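You operate a simulated robot arm through the tools that you are given. There is no shell and no other tool.

The job below is to be done with a simulated robot arm. You get a single attempt, and the scene is never put back.

## Task
Close down the stand: mains off, arm over the cradle, guard down, both sliders at LOW.

The check looks at the end state, three seconds after you hand in, the way a careful person would. Anything else that was tipped, shoved, dropped, spilled or broken makes it a failure.

## Robot
A 7-joint arm with a two-finger parallel gripper, fixed in place. Base frame: the origin is at the foot of the arm, x ahead of it, y to its left, z up. Lengths are in mm, angles in rad, forces in N, time in s.
With the tool pointing down near the work surface it reaches from about 440 to 900 mm from the base axis. Its first joint turns from -0.297 to 2.199 rad. Payload 1.57 kg.
Tool frame: the origin (TCP) lies between the finger pads and is the grasp point; the fingertips stand 30 mm ahead of it; z points along the fingers, y is the line along which they close. The gripper opens to 80 mm. The fingers are 17 mm wide and 12 mm thick; the gripper's body (40 by 82 mm) begins 80 mm behind the TCP.
Orientation is that of the tool frame in the base frame, as a unit quaternion [w, x, y, z]. With the fingers straight down and closing along the base's y, the tool's x points along the base's -x, its y along +y and its z along -z.

## Interface
- The arm moves only by the tool drive_tool. Its argument "motion" is a list of rows, each an object of numbers (a shift or turn left out is 0, a gripper value left out holds the last): "dx", "dy", "dz": the shift along the tool's x, y, z in units of 20 mm (1.0 is 20 mm); "ax", "ay", "az": the turn, a rotation vector about the tool's x, y, z in units of 5 degrees (1.0 is 5 degrees); "hand": the closure in counts, from 0 (fully open) to 255 (shut). In form: [{"dx": .., "dy": .., "dz": .., "ax": .., "ay": .., "az": .., "hand": ..}, ...]. A call has 1 to 20 rows; each row shifts and turns the commanded pose from where the row before left it, along the tool's axes as they then stand. A call with a number of a shift or a turn outside -1 to 1 is refused whole. Rows are played at 5 a second. More than 50 mm and 0.15 rad between two rows, or a gripper value outside its range, and nothing of the call is played. Where a pose cannot be reached the arm comes as near as it can. A force on the tool above 40 N (or 10 N above the force at the start of the call, whichever is more), or a blocked arm, ends the call early, and 0.2 s more pass. Each finger travels about 45 mm/s and halts on what it meets, pressing with about 23 N; the grip force reading is that of the motor and also rises with nothing between the fingers. The clock runs only during rows and for 0.2 s after the last one: add rows that do not move to give the fingers time. The reply holds the time, the measured pose of the TCP, the force on the tool along the base axes, the opening and the grip force, in the units named above and with some noise, with the torque about the TCP (base axes, N m) and any sound that the robot's microphone picked up.
- Cameras (640 x 400 px; columns grow to the right, rows downward): "scene" is fixed at [230.6, -648.5, 1750.2]; the picture's right is [0.86, -0.51, 0.00], its down [-0.46, -0.77, -0.45] and it looks along [0.23, 0.38, -0.89] (base axes); focal length 214 px, centre (320, 200). "wrist" rides on the gripper at [72, -7, -122] in the tool frame; the picture's right is [0.09, 1.00, 0.00], its down [-0.84, 0.08, -0.54] and it looks along [-0.54, 0.05, 0.84] (tool axes); focal length 238 px, centre (320, 200). There is no depth. A picture from a camera that has moved, and an enlarged one, comes with that camera's place and axes in the base frame and with its lens. The place of the scene camera against the robot may be out by one fixed shift of up to 25 mm in any direction.
- get_image(camera): a new picture of that camera. No time passes.
- raise_lower(by): slides the trunk up (or, below 0, down) by that many mm; the arm rides with it, the base frame stays. It gives what a move gives, with no picture.
- zoom(camera, box): a new picture of the part [left, top, right, bottom] of that camera's present view, enlarged. No time passes.
- close_job(): hands the job in; it is judged then, once.

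Places have to be worked out from the pictures, the camera data and where the tool is seen. Open the gripper and draw the arm clear of the work before you hand the job in, unless the task says otherwise.

The tools are called after "Call:" by a JSON object that holds its "method" and its "body". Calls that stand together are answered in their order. drive_tool: Moves the arm, as the interface text tells. Its arguments: {"type":"object","properties":{"motion":{"type":"array","items":{"type":"object","properties":{"dx":{"type":"number"},"dy":{"type":"number"},"dz":{"type":"number"},"ax":{"type":"number"},"ay":{"type":"number"},"az":{"type":"number"},"hand":{"type":"number"}}}}},"required":["motion"]} The other tools are called the same way: raise_lower (by) slides the trunk up or down; get_image (camera) takes a picture; zoom (camera, box) takes an enlarged picture of a part of a camera's view; close_job () hands the job in.

At the start:

```text
time_s: 0.0
position: [513.1, -25.9, 1351.1]
tool_rot: [0.0, 0.001, 1.0, 0.0]
force: [-0.2, -0.3, -0.1]
torque: [0.05, 0.0, 0.04]
finger_gap: 80.2
finger_force: 0.1
trunk travel left (down, up): [-725.0, 65.0]
```

scene: 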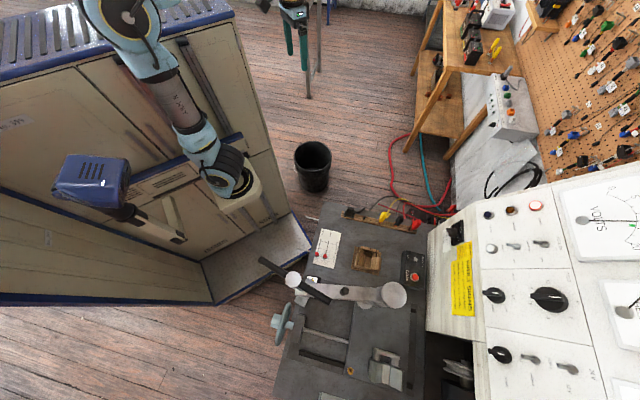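
wrist: 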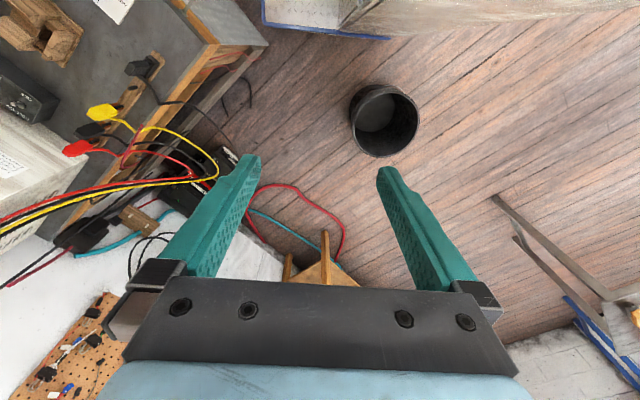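

I start by looking at the stand area enlarged, before any motion.

Call:
{"method": "zoom", "body": {"camera": "scene", "box": [250, 190, 450, 315]}}

Call:
{"method": "zoom", "body": {"camera": "scene", "box": [250, 275, 450, 400]}}

Call:
{"method": "zoom", "body": {"camera": "scene", "box": [420, 180, 640, 400]}}

```text
3.20 times, centred on (350, 252) of scene
camera zoom: at [230.6, -648.5, 1750.2], right [0.86, -0.51, 0.0], down [-0.46, -0.77, -0.45], along [0.23, 0.38, -0.89], focal length 686 px, centre (224, 32)
```

zoom: 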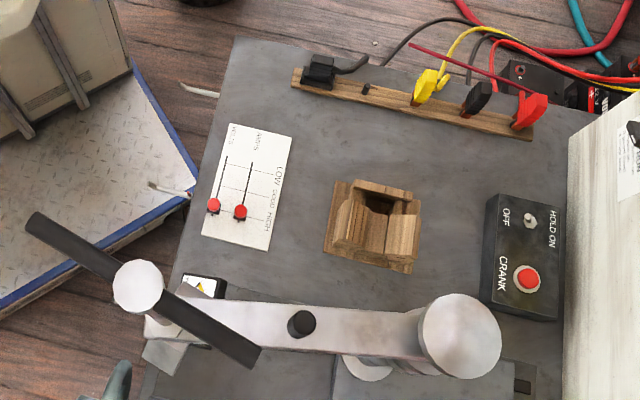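

```text
3.20 times, centred on (350, 338) of scene
camera zoom: at [230.6, -648.5, 1750.2], right [0.86, -0.51, 0.0], down [-0.46, -0.77, -0.45], along [0.23, 0.38, -0.89], focal length 686 px, centre (224, -240)
```

zoom: 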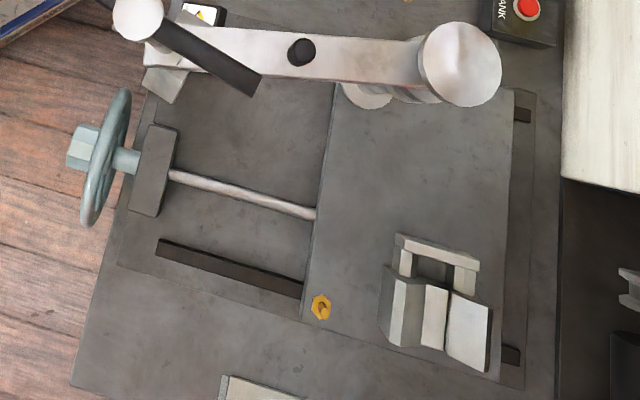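

```text
1.82 times, centred on (530, 290) of scene
camera zoom: at [230.6, -648.5, 1750.2], right [0.86, -0.51, 0.0], down [-0.46, -0.77, -0.45], along [0.23, 0.38, -0.89], focal length 390 px, centre (-62, 36)
```

zoom: 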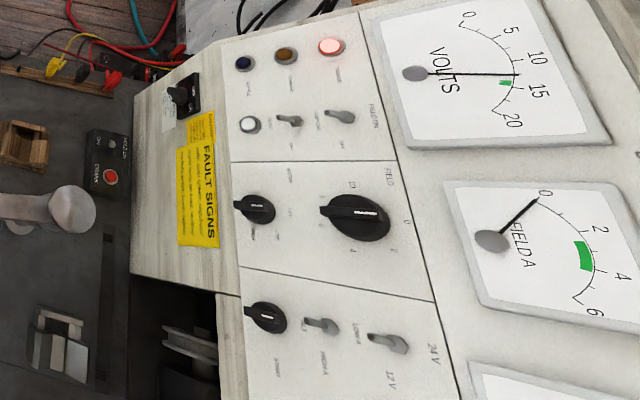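

The stand top seems to be at roughly z≈900 around (460, -600): cradle, slider plate, hold-on/crank box, swing arm, vise with guard-like piece. I'll move the hand toward -y staying high to view it with the wrist camera.

Call:
{"method": "drive_tool", "body": {"motion": [{"dy": -1}, {"dy": -1}, {"dy": -1}, {"dy": -1}, {"dy": -1}, {"dy": -1}, {"dy": -1}, {"dy": -1}, {"dy": -1}, {"dy": -1}, {"dy": -1}, {"dy": -1}]}}

Call:
{"method": "get_image", "body": {"camera": "wrist"}}

Call:
{"method": "get_image", "body": {"camera": "scene"}}

```text
time_s: 2.6
position: [512.6, -265.3, 1351.0]
tool_rot: [0.0, 0.0, 1.0, 0.0]
force: [-0.4, -0.4, 0.0]
torque: [0.01, 0.0, 0.01]
finger_gap: 79.9
finger_force: 0.1
trunk travel left (down, up): [-725.0, 65.0]
```

```text
taken
camera wrist: at [440.1, -271.8, 1471.9], right [-0.09, 1.0, 0.0], down [0.84, 0.08, 0.54], along [0.54, 0.05, -0.84], focal length 238 px, centre (320, 200)
```

wrist: 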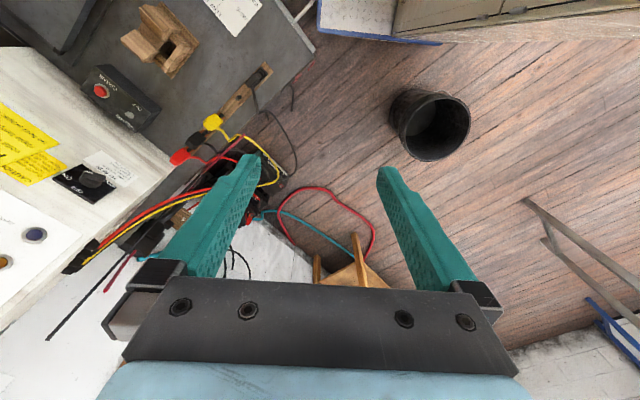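

```text
taken
```

scene: 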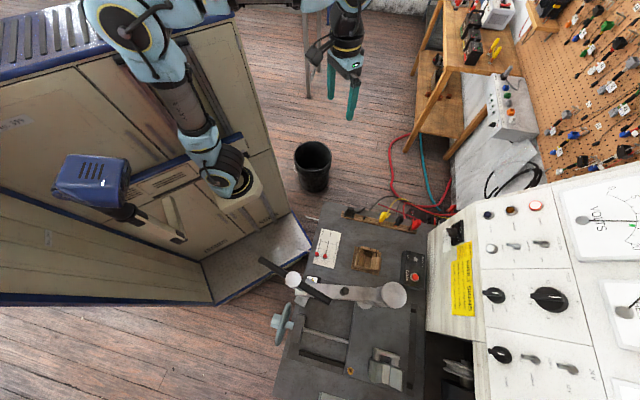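

The arm moves freely. I keep going toward -y for a nearer look at the stand from above.

Call:
{"method": "drive_tool", "body": {"motion": [{"dy": -1}, {"dy": -1}, {"dy": -1}, {"dy": -1}, {"dy": -1}, {"dy": -1}, {"dy": -1}, {"dy": -1}, {"dy": -1}, {"dy": -1}, {"dy": -1}, {"dy": -1}]}}

Call:
{"method": "get_image", "body": {"camera": "wrist"}}

Call:
{"method": "get_image", "body": {"camera": "scene"}}

```text
time_s: 5.2
position: [512.4, -505.6, 1350.6]
tool_rot: [-0.001, 0.0, 1.0, 0.0]
force: [-1.1, 0.8, -0.3]
torque: [-0.01, -0.02, 0.01]
finger_gap: 79.8
finger_force: 0.0
trunk travel left (down, up): [-725.0, 65.0]
```

```text
taken
camera wrist: at [440.3, -511.1, 1471.2], right [-0.09, 1.0, 0.0], down [0.84, 0.08, 0.54], along [0.54, 0.05, -0.84], focal length 238 px, centre (320, 200)
```

wrist: 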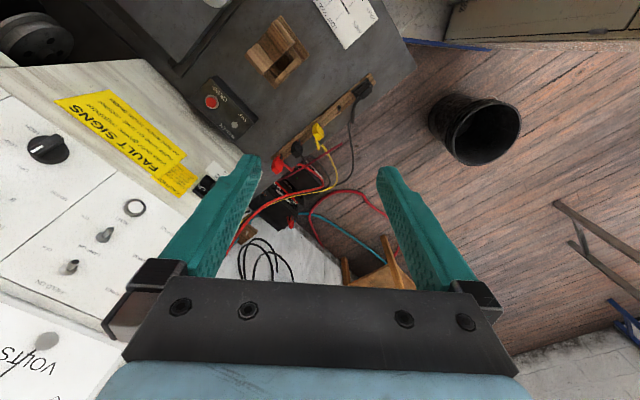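

```text
taken
```

scene: 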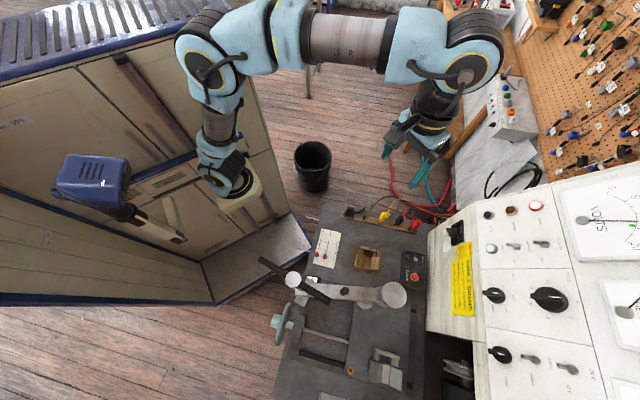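

I'm above the stand's near edge. I tilt the hand so the camera looks straight down and shift further over the stand, staying high.

Call:
{"method": "drive_tool", "body": {"motion": [{"dy": -1, "ay": 1}, {"dy": -1, "ay": 1}, {"dy": -1, "ay": 1}, {"dy": -1, "ay": 1}, {"dy": -1, "ay": 1}, {"dy": -1, "ay": 1}, {"dy": -1, "ay": 0.5}]}}

Call:
{"method": "get_image", "body": {"camera": "wrist"}}

Call:
{"method": "get_image", "body": {"camera": "scene"}}

```text
time_s: 6.8
position: [509.3, -575.2, 1351.8]
tool_rot: [-0.17, -0.003, 0.985, -0.005]
force: [-0.5, 0.5, 0.1]
torque: [0.01, 0.03, -0.01]
finger_gap: 80.0
finger_force: 0.1
out of reach, approached as far as the arm can: row 4, 5, 6, 7
trunk travel left (down, up): [-725.0, 65.0]
```

```text
taken
camera wrist: at [483.3, -580.6, 1490.1], right [-0.09, 1.0, 0.02], down [0.97, 0.09, 0.23], along [0.23, 0.04, -0.97], focal length 238 px, centre (320, 200)
```

wrist: 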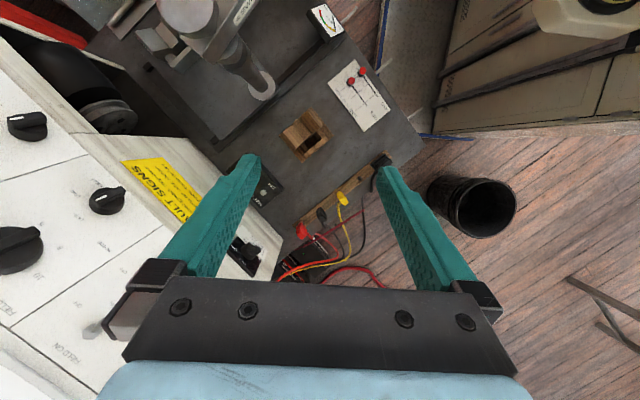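

```text
taken
```

scene: 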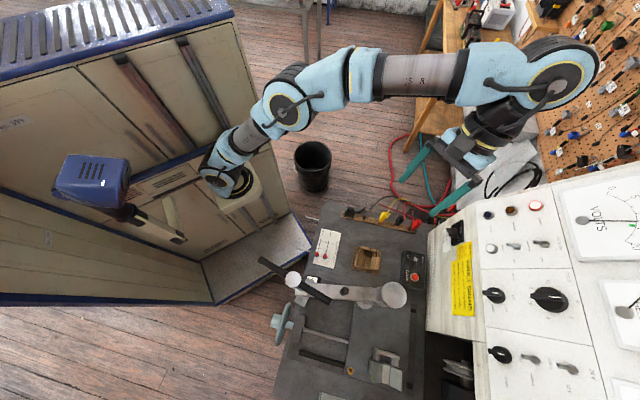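

I'm at the reach edge here; the view is good though. I enlarge it for details.

Call:
{"method": "zoom", "body": {"camera": "wrist", "box": [80, 0, 280, 125]}}

Call:
{"method": "zoom", "body": {"camera": "wrist", "box": [250, 0, 450, 125]}}

Call:
{"method": "zoom", "body": {"camera": "wrist", "box": [200, 120, 400, 245]}}

Call:
{"method": "zoom", "body": {"camera": "wrist", "box": [0, 80, 280, 280]}}

```text
3.20 times, centred on (180, 62) of wrist
camera zoom: at [483.3, -580.6, 1490.1], right [-0.09, 1.0, 0.02], down [0.97, 0.09, 0.23], along [0.23, 0.04, -0.97], focal length 763 px, centre (768, 640)
```

zoom: 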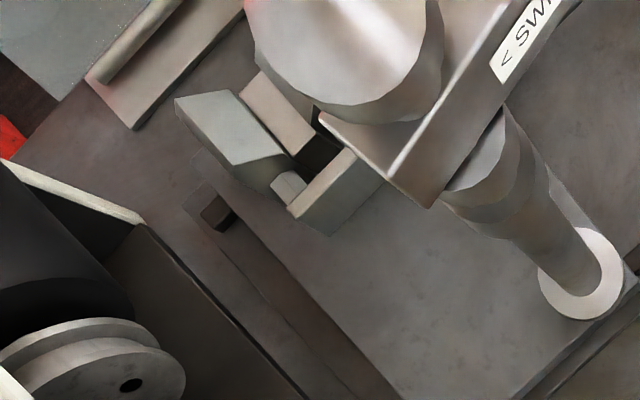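

```text
3.20 times, centred on (350, 62) of wrist
camera zoom: at [483.3, -580.6, 1490.1], right [-0.09, 1.0, 0.02], down [0.97, 0.09, 0.23], along [0.23, 0.04, -0.97], focal length 763 px, centre (224, 640)
```

zoom: 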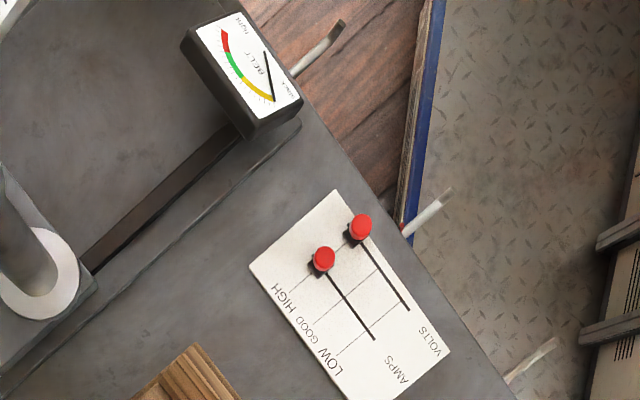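

```text
3.20 times, centred on (300, 182) of wrist
camera zoom: at [483.3, -580.6, 1490.1], right [-0.09, 1.0, 0.02], down [0.97, 0.09, 0.23], along [0.23, 0.04, -0.97], focal length 763 px, centre (384, 256)
```

zoom: 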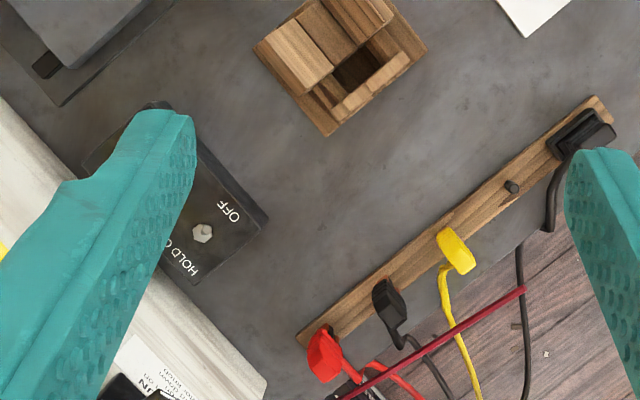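

```text
2.00 times, centred on (140, 180) of wrist
camera zoom: at [483.3, -580.6, 1490.1], right [-0.09, 1.0, 0.02], down [0.97, 0.09, 0.23], along [0.23, 0.04, -0.97], focal length 477 px, centre (680, 240)
```

zoom: 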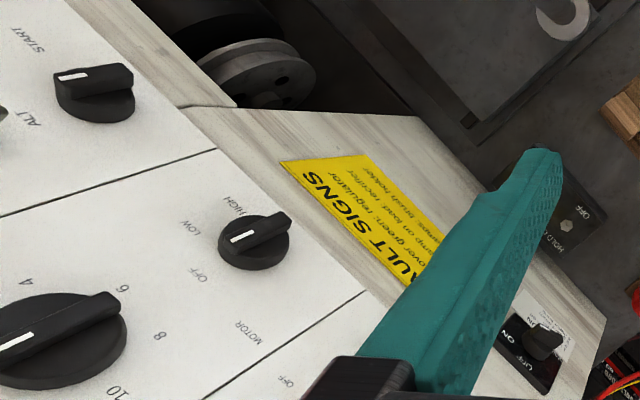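

The mains switch looks to be the black rotary on the panel's side, and a "SWING" arm, slider plate and cradle are clear; a red item lies further at -y. I back out and turn the hand so the camera looks toward -y.

Call:
{"method": "drive_tool", "body": {"motion": [{"ay": -0.5, "dy": 1}, {"ay": -1, "dy": 1}, {"ay": -1, "dy": 1}, {"ay": -1, "dy": 1}, {"ay": -1, "dy": 1}, {"dy": 1}, {"dy": 1}]}}

```text
time_s: 8.4
position: [508.7, -433.9, 1350.9]
tool_rot: [0.003, -0.004, 1.0, -0.003]
force: [0.0, -0.6, -0.4]
torque: [0.03, -0.01, 0.01]
finger_gap: 80.0
finger_force: 0.1
trunk travel left (down, up): [-725.0, 65.0]
```

The commands restart from the measured pose. Now I turn 90° about the tool axis.

Call:
{"method": "drive_tool", "body": {"motion": [{"az": 1}, {"az": 1}, {"az": 1}, {"az": 1}, {"az": 1}, {"az": 1}, {"az": 1}, {"az": 1}, {"az": 1}, {"az": 1}, {"az": 1}, {"az": 1}, {"az": 1}, {"az": 1}, {"az": 1}, {"az": 1}, {"az": 1}, {"az": 1}]}}

Call:
{"method": "get_image", "body": {"camera": "wrist"}}

Call:
{"method": "get_image", "body": {"camera": "scene"}}

```text
time_s: 12.2
position: [508.0, -436.0, 1351.0]
tool_rot: [0.004, 0.705, 0.709, 0.001]
force: [0.3, 0.3, -0.3]
torque: [-0.04, 0.0, 0.01]
finger_gap: 79.9
finger_force: 0.0
trunk travel left (down, up): [-725.0, 65.0]
```

```text
taken
camera wrist: at [500.6, -362.2, 1471.5], right [1.0, 0.1, 0.01], down [0.08, -0.83, 0.55], along [0.06, -0.55, -0.84], focal length 238 px, centre (320, 200)
```

wrist: 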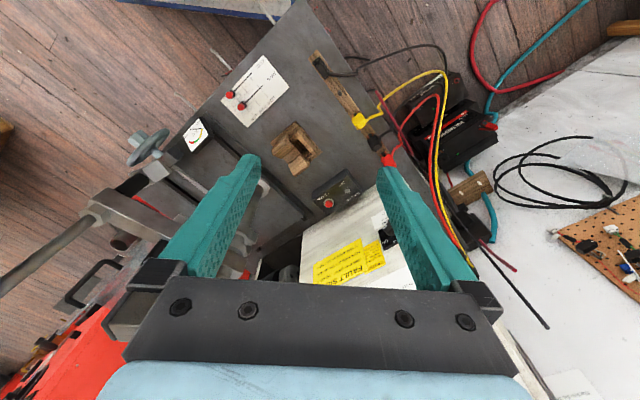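

```text
taken
```

scene: 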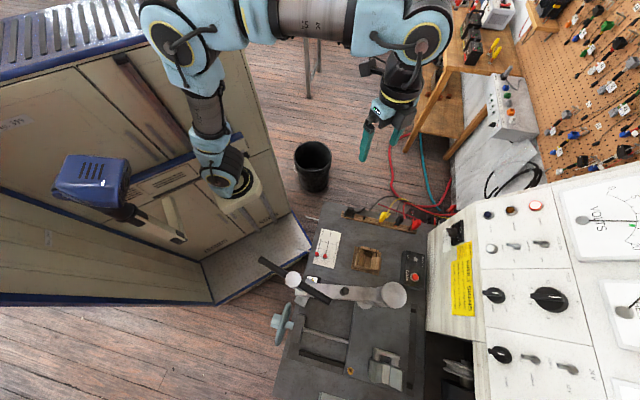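

The far parts (swing arm, guard) are hidden behind the fingers. I turn 35° more and shift toward -x to see them between the fingers.

Call:
{"method": "drive_tool", "body": {"motion": [{"az": 1, "dy": -0.5}, {"az": 1, "dy": -0.5}, {"az": 1, "dy": -0.5}, {"az": 1, "dy": -0.5}, {"az": 1, "dy": -0.5}, {"az": 1, "dy": -0.5}]}}

Call:
{"method": "get_image", "body": {"camera": "wrist"}}

```text
time_s: 13.6
position: [449.4, -421.5, 1351.6]
tool_rot: [0.005, 0.865, 0.502, 0.001]
force: [0.8, -0.4, -0.5]
torque: [0.03, 0.03, -0.02]
finger_gap: 80.0
finger_force: 0.0
trunk travel left (down, up): [-725.0, 65.0]
```

```text
taken
camera wrist: at [479.4, -355.4, 1471.5], right [0.91, -0.41, 0.01], down [-0.35, -0.76, 0.55], along [-0.22, -0.5, -0.84], focal length 238 px, centre (320, 200)
```

wrist: 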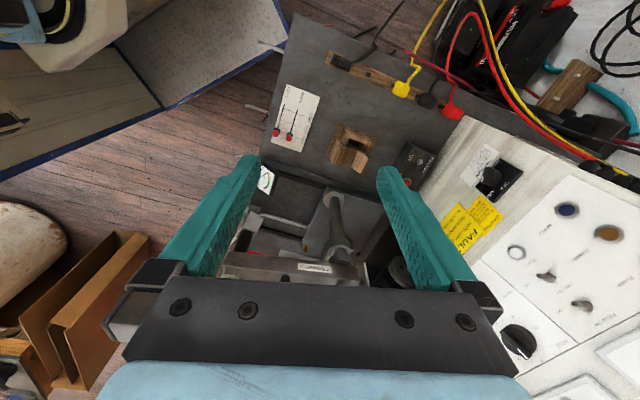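

I enlarge the mains switch and centre areas, and then pitch the hand outward for the far area.

Call:
{"method": "zoom", "body": {"camera": "wrist", "box": [420, 120, 580, 220]}}

Call:
{"method": "zoom", "body": {"camera": "wrist", "box": [240, 60, 440, 185]}}

Call:
{"method": "zoom", "body": {"camera": "wrist", "box": [210, 165, 410, 290]}}

Call:
{"method": "drive_tool", "body": {"motion": [{"ay": -1}, {"ay": -1}, {"ay": -1}, {"ay": -1}, {"ay": -1}, {"ay": -1}]}}

Call:
{"method": "get_image", "body": {"camera": "wrist"}}

```text
4.00 times, centred on (500, 170) of wrist
camera zoom: at [479.4, -355.4, 1471.5], right [0.91, -0.41, 0.01], down [-0.35, -0.76, 0.55], along [-0.22, -0.5, -0.84], focal length 953 px, centre (-400, 320)
```

zoom: 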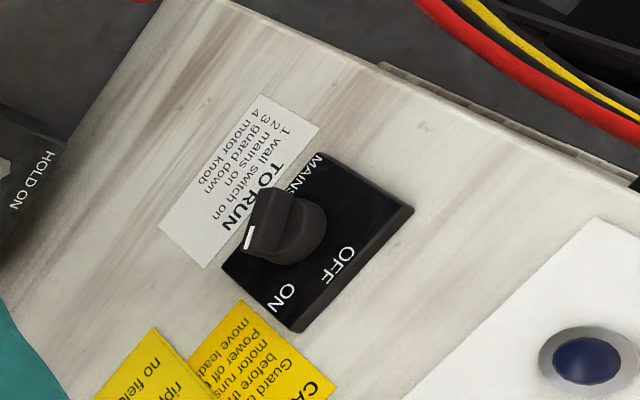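

```text
3.20 times, centred on (340, 122) of wrist
camera zoom: at [479.4, -355.4, 1471.5], right [0.91, -0.41, 0.01], down [-0.35, -0.76, 0.55], along [-0.22, -0.5, -0.84], focal length 763 px, centre (256, 448)
```

zoom: 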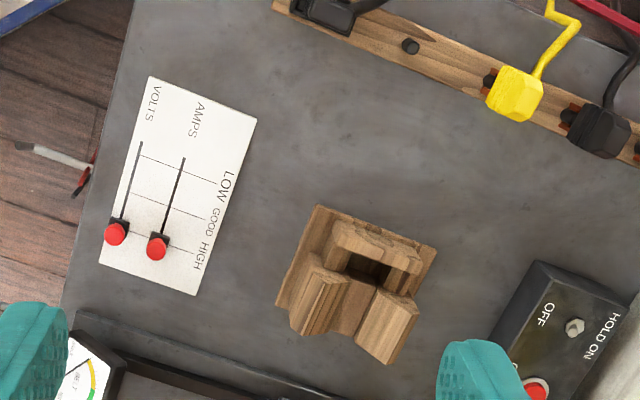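

```text
3.20 times, centred on (310, 228) of wrist
camera zoom: at [479.4, -355.4, 1471.5], right [0.91, -0.41, 0.01], down [-0.35, -0.76, 0.55], along [-0.22, -0.5, -0.84], focal length 763 px, centre (352, 112)
```

zoom: 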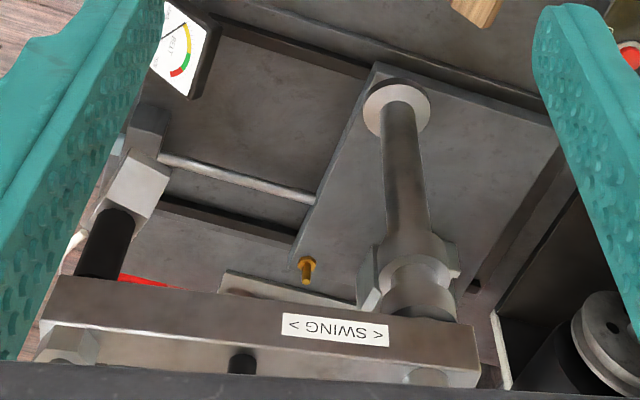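

```text
time_s: 15.0
position: [451.7, -423.6, 1350.6]
tool_rot: [0.136, 0.835, 0.485, -0.223]
force: [0.3, -0.4, 0.1]
torque: [0.01, -0.01, 0.02]
finger_gap: 80.3
finger_force: 0.0
trunk travel left (down, up): [-725.0, 65.0]
```

```text
taken
camera wrist: at [504.9, -311.4, 1419.0], right [0.91, -0.42, -0.04], down [-0.16, -0.42, 0.89], along [-0.39, -0.8, -0.45], focal length 238 px, centre (320, 200)
```

wrist: 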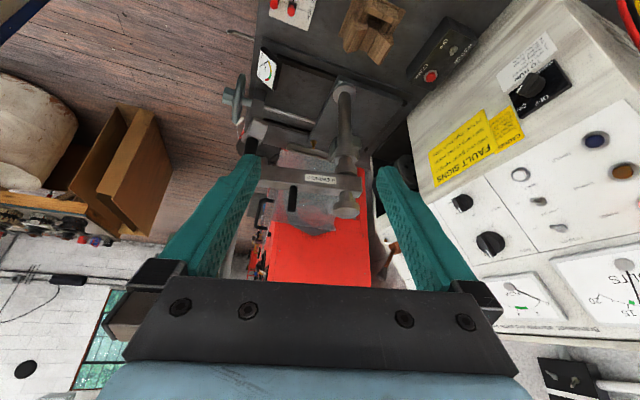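

I enlarge the middle of this view for the swing arm and what the guard may be.

Call:
{"method": "zoom", "body": {"camera": "wrist", "box": [220, 60, 420, 185]}}

Call:
{"method": "zoom", "body": {"camera": "wrist", "box": [230, 150, 430, 275]}}

Call:
{"method": "zoom", "body": {"camera": "wrist", "box": [400, 30, 640, 180]}}

```text
3.20 times, centred on (320, 122) of wrist
camera zoom: at [504.9, -311.4, 1419.0], right [0.91, -0.42, -0.04], down [-0.16, -0.42, 0.89], along [-0.39, -0.8, -0.45], focal length 763 px, centre (320, 448)
```

zoom: 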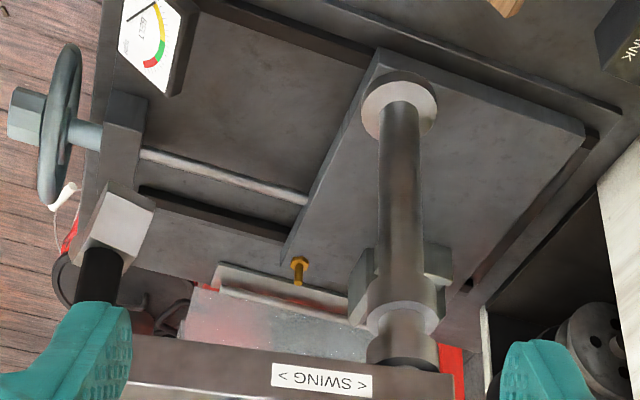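

```text
3.20 times, centred on (330, 212) of wrist
camera zoom: at [504.9, -311.4, 1419.0], right [0.91, -0.42, -0.04], down [-0.16, -0.42, 0.89], along [-0.39, -0.8, -0.45], focal length 763 px, centre (288, 160)
```

zoom: 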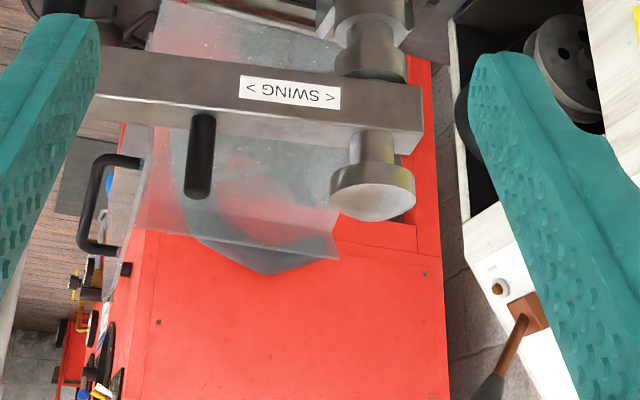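

```text
2.67 times, centred on (520, 105) of wrist
camera zoom: at [504.9, -311.4, 1419.0], right [0.91, -0.42, -0.04], down [-0.16, -0.42, 0.89], along [-0.39, -0.8, -0.45], focal length 636 px, centre (-213, 453)
```

zoom: 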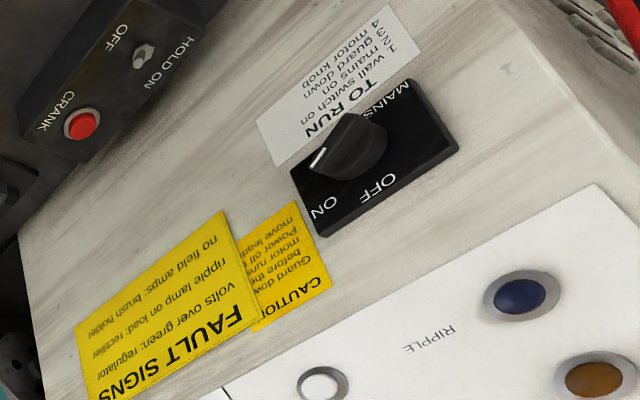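

The guard is the clear sheet with a black U-handle standing up at the stand's far (-y) edge; the swing arm sits on a tall post at z≈1170. I shift sideways for a second viewpoint of these.

Call:
{"method": "drive_tool", "body": {"motion": [{"dy": -1}, {"dy": -1}, {"dy": -1}, {"dy": -1}, {"dy": -1}, {"dy": -1}, {"dy": -1}, {"dy": -1}]}}

Call:
{"method": "get_image", "body": {"camera": "wrist"}}

Call:
{"method": "zoom", "body": {"camera": "wrist", "box": [200, 80, 440, 230]}}

```text
time_s: 16.8
position: [346.1, -363.6, 1348.9]
tool_rot: [0.135, 0.835, 0.485, -0.223]
force: [-0.3, -0.1, -0.4]
torque: [0.03, 0.03, -0.02]
finger_gap: 80.2
finger_force: 0.0
out of reach, approached as far as the arm can: row 7, 8
trunk travel left (down, up): [-725.0, 65.0]
```

```text
taken
camera wrist: at [399.6, -252.2, 1417.8], right [0.91, -0.42, -0.04], down [-0.16, -0.43, 0.89], along [-0.39, -0.8, -0.45], focal length 238 px, centre (320, 200)
```

wrist: 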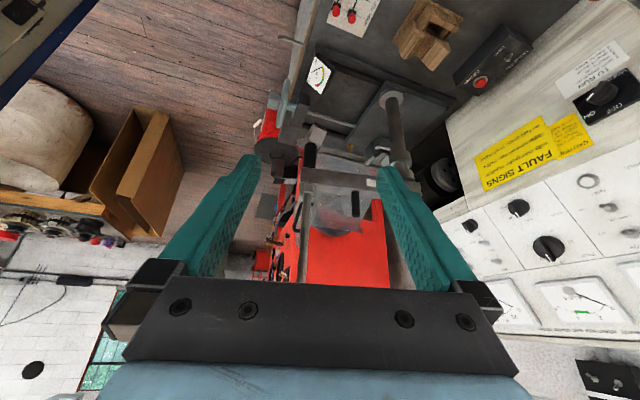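

```text
2.67 times, centred on (320, 155) of wrist
camera zoom: at [399.6, -252.2, 1417.8], right [0.91, -0.42, -0.04], down [-0.16, -0.43, 0.89], along [-0.39, -0.8, -0.45], focal length 636 px, centre (320, 320)
```

zoom: 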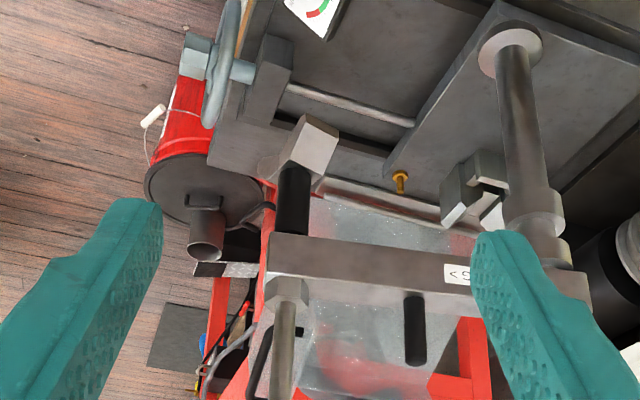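

The arm's tip seems to carry a tall vertical rod with a T-bar, plus a hanging black piece; a black pin stands mid-arm. I pitch the hand further up to see the rod and T-bar level-on.

Call:
{"method": "drive_tool", "body": {"motion": [{"ay": -1}, {"ay": -1}, {"ay": -1}, {"ay": -1}]}}

Call:
{"method": "get_image", "body": {"camera": "wrist"}}

Call:
{"method": "get_image", "body": {"camera": "scene"}}

```text
time_s: 17.8
position: [345.2, -364.0, 1350.0]
tool_rot: [0.218, 0.783, 0.453, -0.365]
force: [-0.6, -1.1, 0.0]
torque: [-0.02, 0.0, 0.04]
finger_gap: 80.3
finger_force: 0.0
trunk travel left (down, up): [-725.0, 65.0]
```

```text
taken
camera wrist: at [408.7, -238.4, 1371.5], right [0.9, -0.44, -0.06], down [0.0, -0.14, 0.99], along [-0.44, -0.89, -0.12], focal length 238 px, centre (320, 200)
```

wrist: 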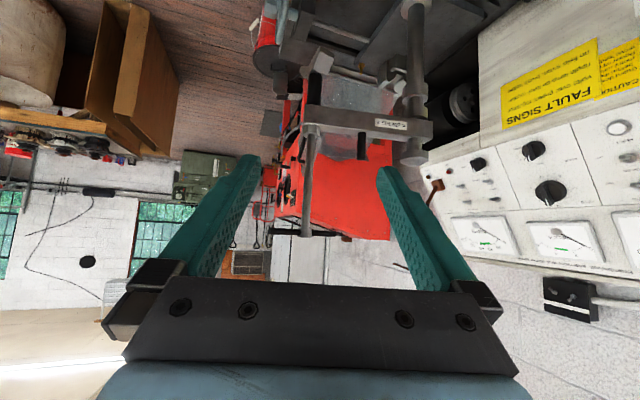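

```text
taken
```

scene: 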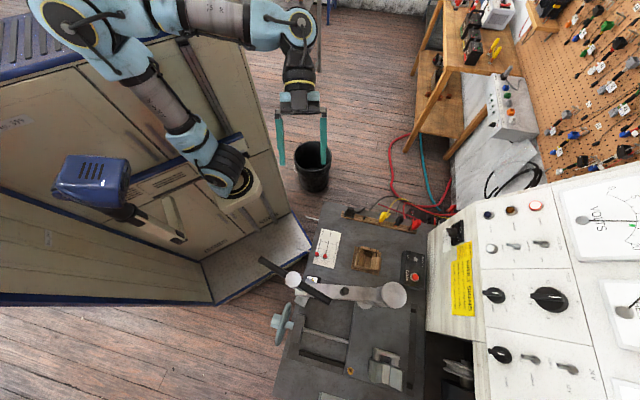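

Now the rod with T-bar is visible. I enlarge it.

Call:
{"method": "zoom", "body": {"camera": "wrist", "box": [240, 60, 460, 250]}}

Call:
{"method": "zoom", "body": {"camera": "wrist", "box": [420, 150, 520, 220]}}

```text
2.11 times, centred on (350, 155) of wrist
camera zoom: at [408.7, -238.4, 1371.5], right [0.9, -0.44, -0.06], down [0.0, -0.14, 0.99], along [-0.44, -0.89, -0.12], focal length 502 px, centre (257, 295)
```

zoom: 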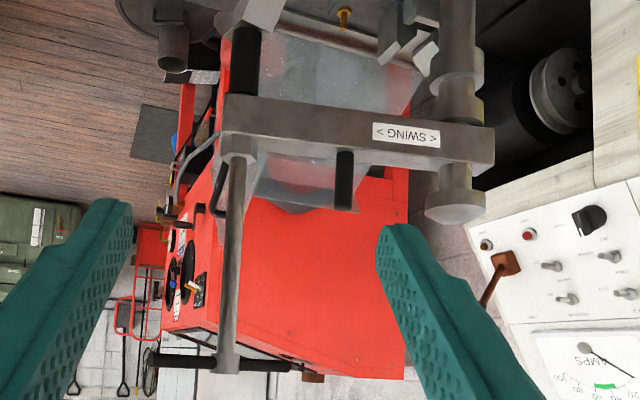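

```text
5.71 times, centred on (470, 185) of wrist
camera zoom: at [408.7, -238.4, 1371.5], right [0.9, -0.44, -0.06], down [0.0, -0.14, 0.99], along [-0.44, -0.89, -0.12], focal length 1362 px, centre (-537, 286)
```

zoom: 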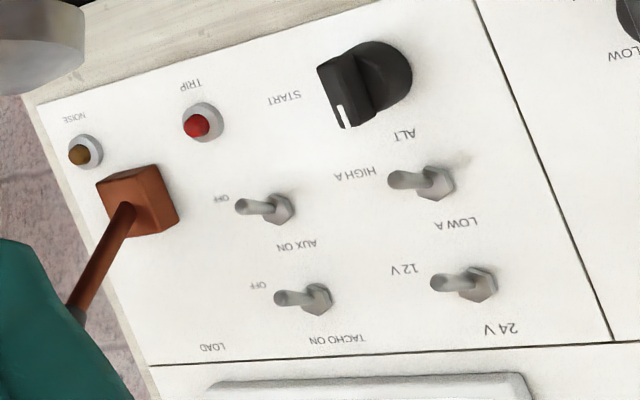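

The rod (≈12 mm, z 1215–1370) stands at about (204, -595) with a T-bar at z≈1378; I plan to straddle the rod from the robot's side with a near-level hand and sweep the arm. First I yaw the hand to point along -y and pitch it nearer level.

Call:
{"method": "drive_tool", "body": {"motion": [{"ax": -0.743, "az": -0.615}, {"ax": -0.743, "az": -0.615}, {"ax": -0.743, "az": -0.615}, {"ax": -0.743, "az": -0.615}, {"ax": -0.743, "az": -0.615}, {"ax": -0.743, "az": -0.615}, {"ay": -1}, {"ay": -1}, {"ay": -1}, {"ay": -1}]}}

Call:
{"method": "get_image", "body": {"camera": "wrist"}}

Call:
{"method": "get_image", "body": {"camera": "scene"}}

```text
time_s: 20.0
position: [422.1, -370.9, 1337.4]
tool_rot: [0.409, 0.582, 0.572, -0.408]
force: [-0.1, -0.5, 0.0]
torque: [-0.01, 0.0, 0.0]
finger_gap: 79.9
finger_force: 0.1
out of reach, approached as far as the arm can: row 2, 3, 4, 5, 6
trunk travel left (down, up): [-725.0, 65.0]
```

```text
taken
camera wrist: at [416.4, -231.5, 1308.7], right [1.0, 0.02, -0.08], down [0.07, 0.23, 0.97], along [0.04, -0.97, 0.23], focal length 238 px, centre (320, 200)
```

wrist: 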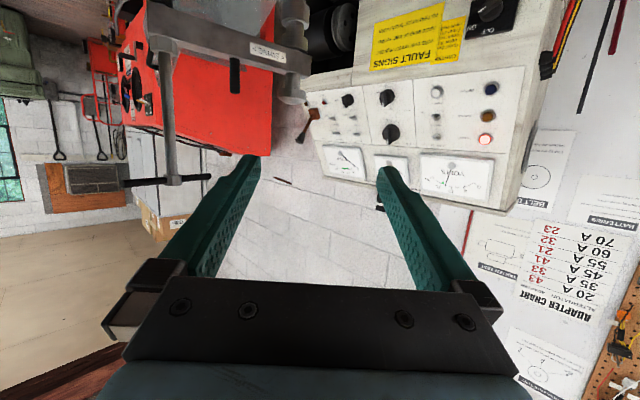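

```text
taken
```

scene: 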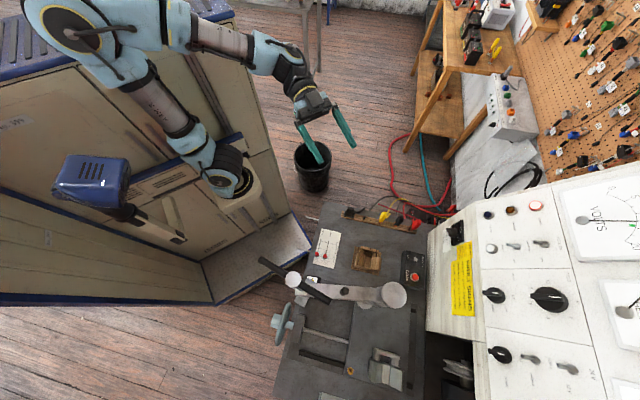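

The inner reach limits folding near the base, so I lower the trunk (hand rides along over free space), then raise the hand back.

Call:
{"method": "raise_lower", "body": {"by": -150}}

Call:
{"method": "drive_tool", "body": {"motion": [{"dx": -0.943, "dz": -0.332}, {"dx": -0.943, "dz": -0.332}, {"dx": -0.943, "dz": -0.332}, {"dx": -0.943, "dz": -0.332}, {"dx": -0.943, "dz": -0.332}, {"dx": -0.943, "dz": -0.332}, {"dx": -0.943, "dz": -0.332}]}}

Call:
{"method": "raise_lower", "body": {"by": -100}}

Call:
{"method": "drive_tool", "body": {"motion": [{"dx": -0.943, "dz": -0.332}, {"dx": -0.943, "dz": -0.332}, {"dx": -0.943, "dz": -0.332}, {"dx": -0.943, "dz": -0.332}, {"dx": -0.943, "dz": -0.332}]}}

Call:
{"method": "get_image", "body": {"camera": "scene"}}

```text
time_s: 21.8
position: [421.5, -371.9, 1186.7]
tool_rot: [0.409, 0.582, 0.573, -0.408]
force: [-1.0, 1.4, -0.3]
torque: [0.03, 0.01, 0.02]
finger_gap: 79.9
finger_force: 0.0
trunk travel left (down, up): [-575.0, 215.0]
```

```text
time_s: 23.4
position: [429.8, -372.1, 1324.5]
tool_rot: [0.408, 0.583, 0.573, -0.407]
force: [-0.2, -0.5, 0.4]
torque: [0.01, -0.01, 0.02]
finger_gap: 80.3
finger_force: 0.0
out of reach, approached as far as the arm can: row 4
trunk travel left (down, up): [-575.0, 215.0]
```

```text
time_s: 24.7
position: [430.4, -371.6, 1224.8]
tool_rot: [0.409, 0.583, 0.572, -0.408]
force: [-0.5, 0.3, -0.5]
torque: [-0.01, 0.02, 0.04]
finger_gap: 80.0
finger_force: 0.0
trunk travel left (down, up): [-475.0, 315.0]
```

```text
time_s: 25.9
position: [428.5, -372.9, 1324.9]
tool_rot: [0.407, 0.583, 0.573, -0.408]
force: [0.1, 0.3, 0.3]
torque: [0.0, -0.01, -0.02]
finger_gap: 79.9
finger_force: 0.0
trunk travel left (down, up): [-475.0, 315.0]
```

```text
taken
```

scene: 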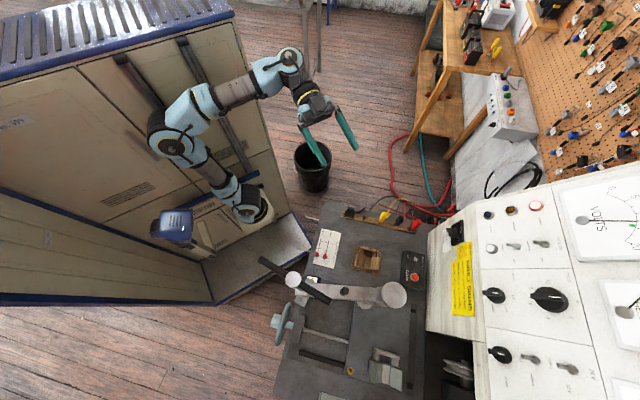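

The arm is now better unfolded. I move toward a pre-pose in front of the rod, around (208, -500, 1285).

Call:
{"method": "drive_tool", "body": {"motion": [{"dy": -1, "dz": 0.61, "dx": -0.02}, {"dy": -1, "dz": 0.61, "dx": -0.02}, {"dy": -1, "dz": 0.61, "dx": -0.02}, {"dy": -1, "dz": 0.61, "dx": -0.02}, {"dy": -1, "dz": 0.61, "dx": -0.02}, {"dy": -1, "dz": 0.5, "dx": -0.02}, {"dy": -1, "dz": 0.5, "dx": -0.02}, {"dy": -1, "dz": 0.5, "dx": -0.02}, {"dy": -1, "dz": 0.5, "dx": -0.02}]}}

Call:
{"method": "get_image", "body": {"camera": "wrist"}}

Call:
{"method": "get_image", "body": {"camera": "scene"}}

```text
time_s: 27.9
position: [390.1, -470.5, 1299.1]
tool_rot: [0.407, 0.583, 0.572, -0.408]
force: [0.8, -0.1, 0.2]
torque: [-0.01, -0.03, -0.01]
finger_gap: 79.9
finger_force: 0.1
out of reach, approached as far as the arm can: row 1, 2, 3, 4, 5, 6, 7, 8, 9
trunk travel left (down, up): [-475.0, 315.0]
```

```text
taken
camera wrist: at [384.1, -331.8, 1271.5], right [1.0, 0.02, -0.08], down [0.07, 0.23, 0.97], along [0.04, -0.97, 0.23], focal length 238 px, centre (320, 200)
```

wrist: 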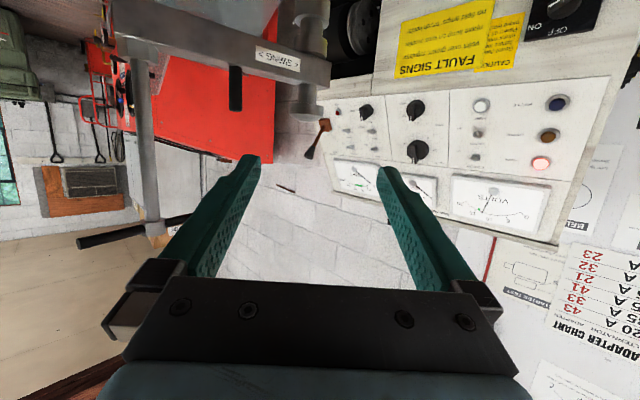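

```text
taken
```

scene: 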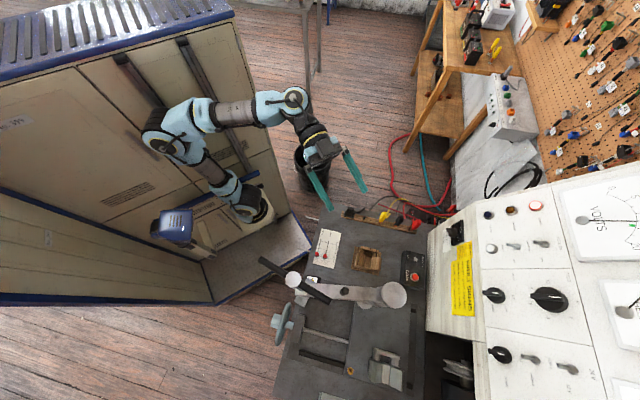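

The base joint's limit makes this branch run out; I will lower the trunk further so the elbow can stand above the shoulder, compensating the hand height as I go.

Call:
{"method": "raise_lower", "body": {"by": -120}}

Call:
{"method": "drive_tool", "body": {"motion": [{"dx": -0.943, "dz": -0.332}, {"dx": -0.943, "dz": -0.332}, {"dx": -0.943, "dz": -0.332}, {"dx": -0.943, "dz": -0.332}, {"dx": -0.943, "dz": -0.332}, {"dx": -0.943, "dz": -0.332}]}}

Call:
{"method": "raise_lower", "body": {"by": -120}}

Call:
{"method": "drive_tool", "body": {"motion": [{"dx": -0.943, "dz": -0.332}, {"dx": -0.943, "dz": -0.332}, {"dx": -0.943, "dz": -0.332}, {"dx": -0.943, "dz": -0.332}, {"dx": -0.943, "dz": -0.332}, {"dx": -0.943, "dz": -0.332}]}}

Call:
{"method": "get_image", "body": {"camera": "scene"}}

```text
time_s: 29.4
position: [388.9, -470.0, 1180.5]
tool_rot: [0.408, 0.582, 0.573, -0.408]
force: [-0.6, 0.0, -0.1]
torque: [0.05, 0.0, -0.01]
finger_gap: 80.0
finger_force: 0.0
trunk travel left (down, up): [-355.0, 435.0]
```

```text
time_s: 30.8
position: [389.2, -471.2, 1299.5]
tool_rot: [0.407, 0.583, 0.573, -0.408]
force: [0.2, -0.1, -0.1]
torque: [-0.01, 0.03, -0.02]
finger_gap: 79.9
finger_force: 0.0
trunk travel left (down, up): [-355.0, 435.0]
```

```text
time_s: 32.3
position: [388.1, -471.6, 1178.6]
tool_rot: [0.407, 0.583, 0.572, -0.409]
force: [0.1, -0.3, -0.1]
torque: [0.01, -0.04, 0.0]
finger_gap: 80.5
finger_force: 0.0
trunk travel left (down, up): [-235.0, 555.0]
```

```text
time_s: 33.7
position: [387.4, -472.3, 1299.1]
tool_rot: [0.407, 0.583, 0.572, -0.408]
force: [-0.8, 1.5, 0.0]
torque: [0.03, 0.0, 0.05]
finger_gap: 79.9
finger_force: 0.0
trunk travel left (down, up): [-235.0, 555.0]
```

```text
taken
```

scene: 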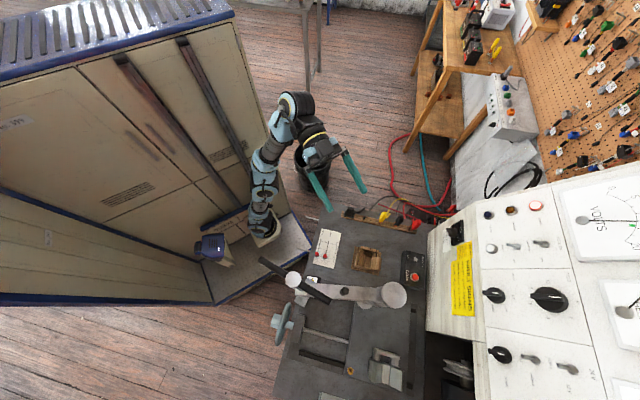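

Now the elbow stands high. I try the sideways move again toward the rod.

Call:
{"method": "drive_tool", "body": {"motion": [{"dy": -1}, {"dy": -1}, {"dy": -1}, {"dy": -1}, {"dy": -1}, {"dy": -1}]}}

Call:
{"method": "get_image", "body": {"camera": "scene"}}

```text
time_s: 35.1
position: [268.1, -470.8, 1298.6]
tool_rot: [0.407, 0.583, 0.573, -0.407]
force: [0.5, -0.6, -0.1]
torque: [-0.03, -0.01, 0.06]
finger_gap: 79.9
finger_force: 0.0
trunk travel left (down, up): [-235.0, 555.0]
```

```text
taken
```

scene: 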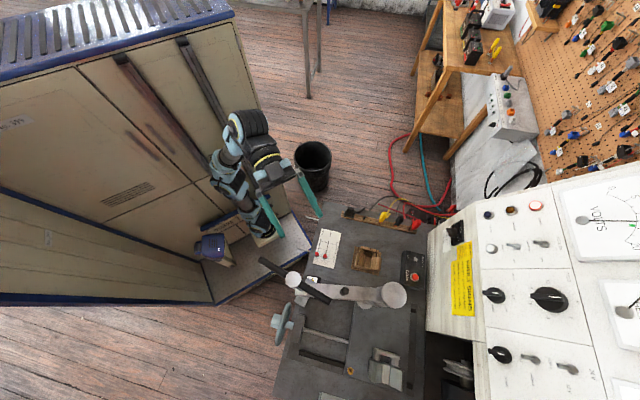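

Reach is fine in this branch. I continue to x≈206 and take a wrist picture to measure the rod.

Call:
{"method": "drive_tool", "body": {"motion": [{"dy": -1}, {"dy": -1}, {"dy": -1}]}}

Call:
{"method": "get_image", "body": {"camera": "wrist"}}

```text
time_s: 35.9
position: [207.0, -469.8, 1296.9]
tool_rot: [0.408, 0.583, 0.572, -0.408]
force: [0.0, -0.6, -0.8]
torque: [-0.04, 0.02, -0.03]
finger_gap: 80.0
finger_force: 0.0
trunk travel left (down, up): [-235.0, 555.0]
```

```text
taken
camera wrist: at [202.0, -330.2, 1269.8], right [1.0, 0.02, -0.08], down [0.07, 0.23, 0.97], along [0.04, -0.97, 0.23], focal length 238 px, centre (320, 200)
```

wrist: 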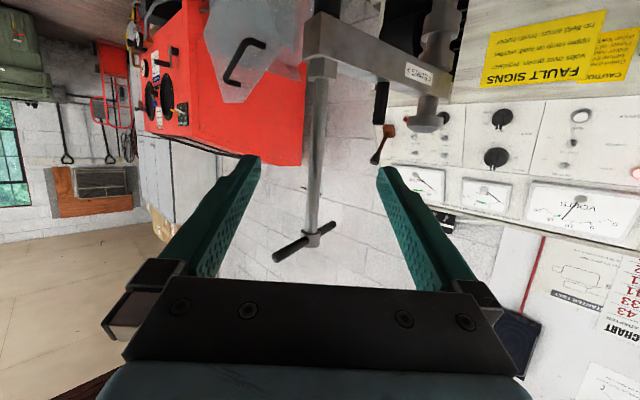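

The rod is centred between the fingers, at about (205, -597), T-bar at z≈1388. I advance along -y so the rod lies at the TCP, with open fingers.

Call:
{"method": "drive_tool", "body": {"motion": [{"dz": 0.943, "dx": -0.332}, {"dz": 0.943, "dx": -0.332}, {"dz": 0.943, "dx": -0.332}, {"dz": 0.943, "dx": -0.332}, {"dz": 0.943, "dx": -0.332}, {"dz": 0.4, "dx": -0.14}]}}

Call:
{"method": "get_image", "body": {"camera": "wrist"}}

```text
time_s: 37.3
position: [205.3, -578.3, 1298.8]
tool_rot: [0.409, 0.582, 0.573, -0.408]
force: [0.8, 1.3, 0.4]
torque: [0.02, -0.02, 0.03]
finger_gap: 80.1
finger_force: 0.0
trunk travel left (down, up): [-235.0, 555.0]
```

```text
taken
camera wrist: at [200.8, -439.1, 1270.1], right [1.0, 0.02, -0.08], down [0.07, 0.23, 0.97], along [0.04, -0.97, 0.23], focal length 238 px, centre (320, 200)
```

wrist: 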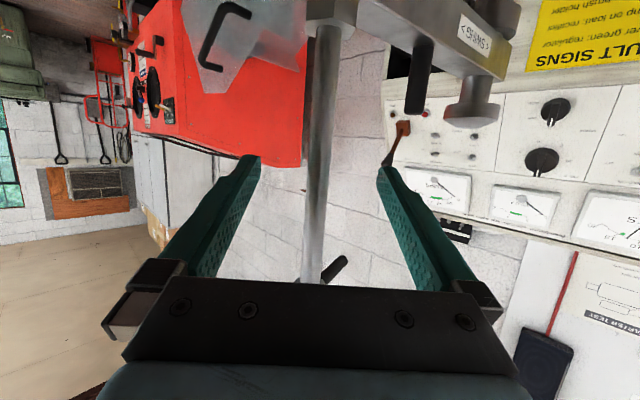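

The rod is centred and about 17 mm ahead of the TCP. I advance the last bit and close to a loose straddle (~26 mm gap).

Call:
{"method": "drive_tool", "body": {"motion": [{"dz": 0.8, "dx": -0.28}, {"hand": 100}, {"hand": 172}, {"hand": 172}, {"hand": 172}, {"hand": 172}]}}

Call:
{"method": "get_image", "body": {"camera": "wrist"}}

```text
time_s: 38.7
position: [206.9, -595.3, 1297.7]
tool_rot: [0.408, 0.582, 0.573, -0.408]
force: [0.5, -0.3, 0.1]
torque: [0.03, 0.0, 0.0]
finger_gap: 26.1
finger_force: 0.1
trunk travel left (down, up): [-235.0, 555.0]
```

```text
taken
camera wrist: at [201.0, -456.1, 1269.5], right [1.0, 0.02, -0.08], down [0.07, 0.23, 0.97], along [0.04, -0.97, 0.23], focal length 238 px, centre (320, 200)
```

wrist: 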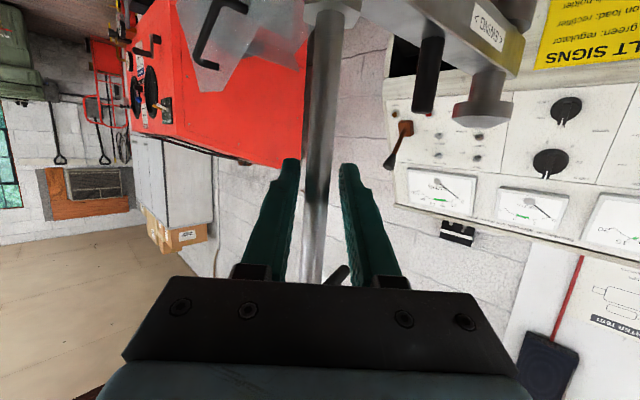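

Loosely straddled. I begin the arc about the post (≈(369,-711), radius ≈200), four small steps first, and check the forces and view.

Call:
{"method": "drive_tool", "body": {"motion": [{"dy": 0.55, "dz": -0.68, "dx": 0.24}, {"dy": 0.59, "dz": -0.6, "dx": 0.21}, {"dy": 0.64, "dz": -0.556, "dx": 0.196}, {"dy": 0.69, "dz": -0.5, "dx": 0.176}]}}

Call:
{"method": "get_image", "body": {"camera": "wrist"}}

Call:
{"method": "get_image", "body": {"camera": "scene"}}

```text
time_s: 39.7
position: [252.7, -546.7, 1298.7]
tool_rot: [0.406, 0.584, 0.571, -0.41]
force: [-16.8, -5.8, -1.5]
torque: [-0.03, 0.19, -0.12]
finger_gap: 40.8
finger_force: 8.7
trunk travel left (down, up): [-235.0, 555.0]
```

```text
taken
camera wrist: at [248.4, -407.2, 1270.9], right [1.0, 0.01, -0.08], down [0.07, 0.23, 0.97], along [0.03, -0.97, 0.23], focal length 238 px, centre (320, 200)
```

wrist: 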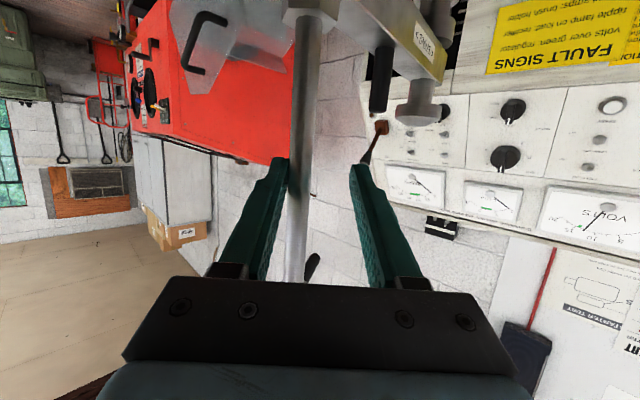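

```text
taken
```

scene: 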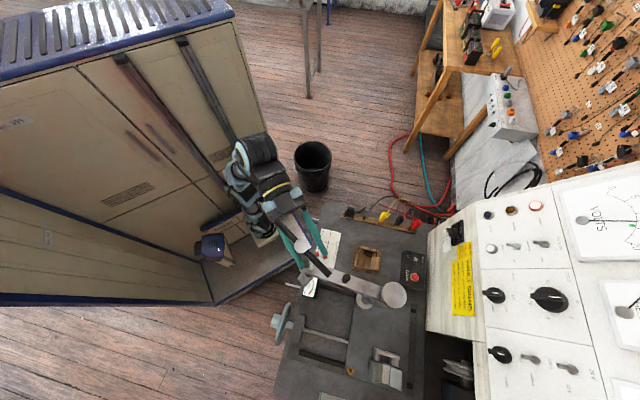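

The arm is swinging with ~17 N of friction; the partly closed finger gets pushed back, so I open fully and push with the finger resting at its stop. I go on along the arc to about azimuth 90° and check.

Call:
{"method": "drive_tool", "body": {"motion": [{"hand": 0}, {"hand": 0}, {"hand": 0}, {"dy": 1, "dz": 0.5, "dx": -0.18}, {"dy": 0.69, "dz": -0.5, "dx": 0.176}, {"dy": 0.74, "dz": -0.443, "dx": 0.156}, {"dy": 0.775, "dz": -0.382, "dx": 0.134}, {"dy": 0.805, "dz": -0.311, "dx": 0.11}, {"dy": 0.83, "dz": -0.25, "dx": 0.088}]}}

Call:
{"method": "get_image", "body": {"camera": "wrist"}}

Call:
{"method": "get_image", "body": {"camera": "scene"}}

```text
time_s: 40.8
position: [272.7, -551.8, 1299.4]
tool_rot: [0.402, 0.589, 0.565, -0.414]
force: [-12.4, -2.4, -3.2]
torque: [-0.06, 0.07, 0.06]
finger_gap: 79.9
finger_force: 0.1
trunk travel left (down, up): [-235.0, 555.0]
stopped in row 5: the force on the tool passed its limit at 65 N (the readings are from after the stop); the commanded pose is now the measured one
```

```text
taken
camera wrist: at [271.0, -412.2, 1271.9], right [1.0, -0.01, -0.08], down [0.08, 0.23, 0.97], along [0.01, -0.97, 0.23], focal length 238 px, centre (320, 200)
```

wrist: 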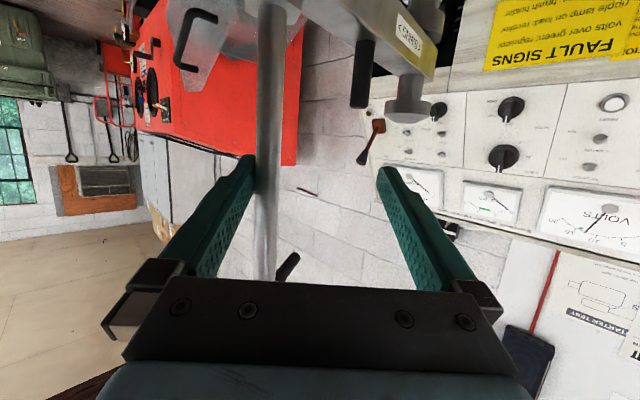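

```text
taken
```

scene: 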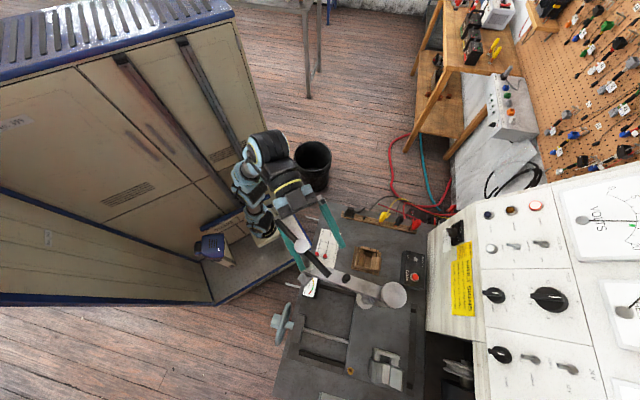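

The contact came too fast (force spike); the arm didn't move much. I repeat slowly, ~6 mm per row.

Call:
{"method": "drive_tool", "body": {"motion": [{"dy": 0.12, "dz": -0.09, "dx": 0.03}, {"dy": 0.24, "dz": -0.177, "dx": 0.062}, {"dy": 0.253, "dz": -0.16, "dx": 0.056}, {"dy": 0.253, "dz": -0.16, "dx": 0.056}, {"dy": 0.264, "dz": -0.144, "dx": 0.051}, {"dy": 0.264, "dz": -0.144, "dx": 0.051}]}}

Call:
{"method": "get_image", "body": {"camera": "wrist"}}

```text
time_s: 41.5
position: [273.7, -545.5, 1301.6]
tool_rot: [0.398, 0.593, 0.561, -0.419]
force: [-14.1, -3.6, -1.3]
torque: [0.05, 0.06, 0.01]
finger_gap: 79.9
finger_force: 0.1
trunk travel left (down, up): [-235.0, 555.0]
stopped in row 3: the force on the tool passed its limit at 48 N (the readings are from after the stop); the commanded pose is now the measured one
```

```text
taken
camera wrist: at [273.5, -407.0, 1272.9], right [1.0, -0.02, -0.08], down [0.09, 0.23, 0.97], along [0.0, -0.97, 0.23], focal length 238 px, centre (320, 200)
```

wrist: 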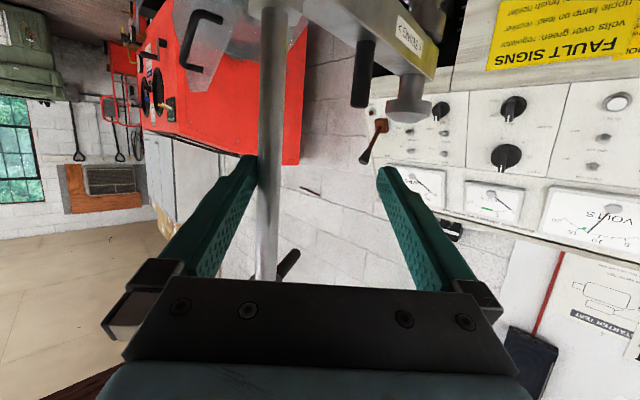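

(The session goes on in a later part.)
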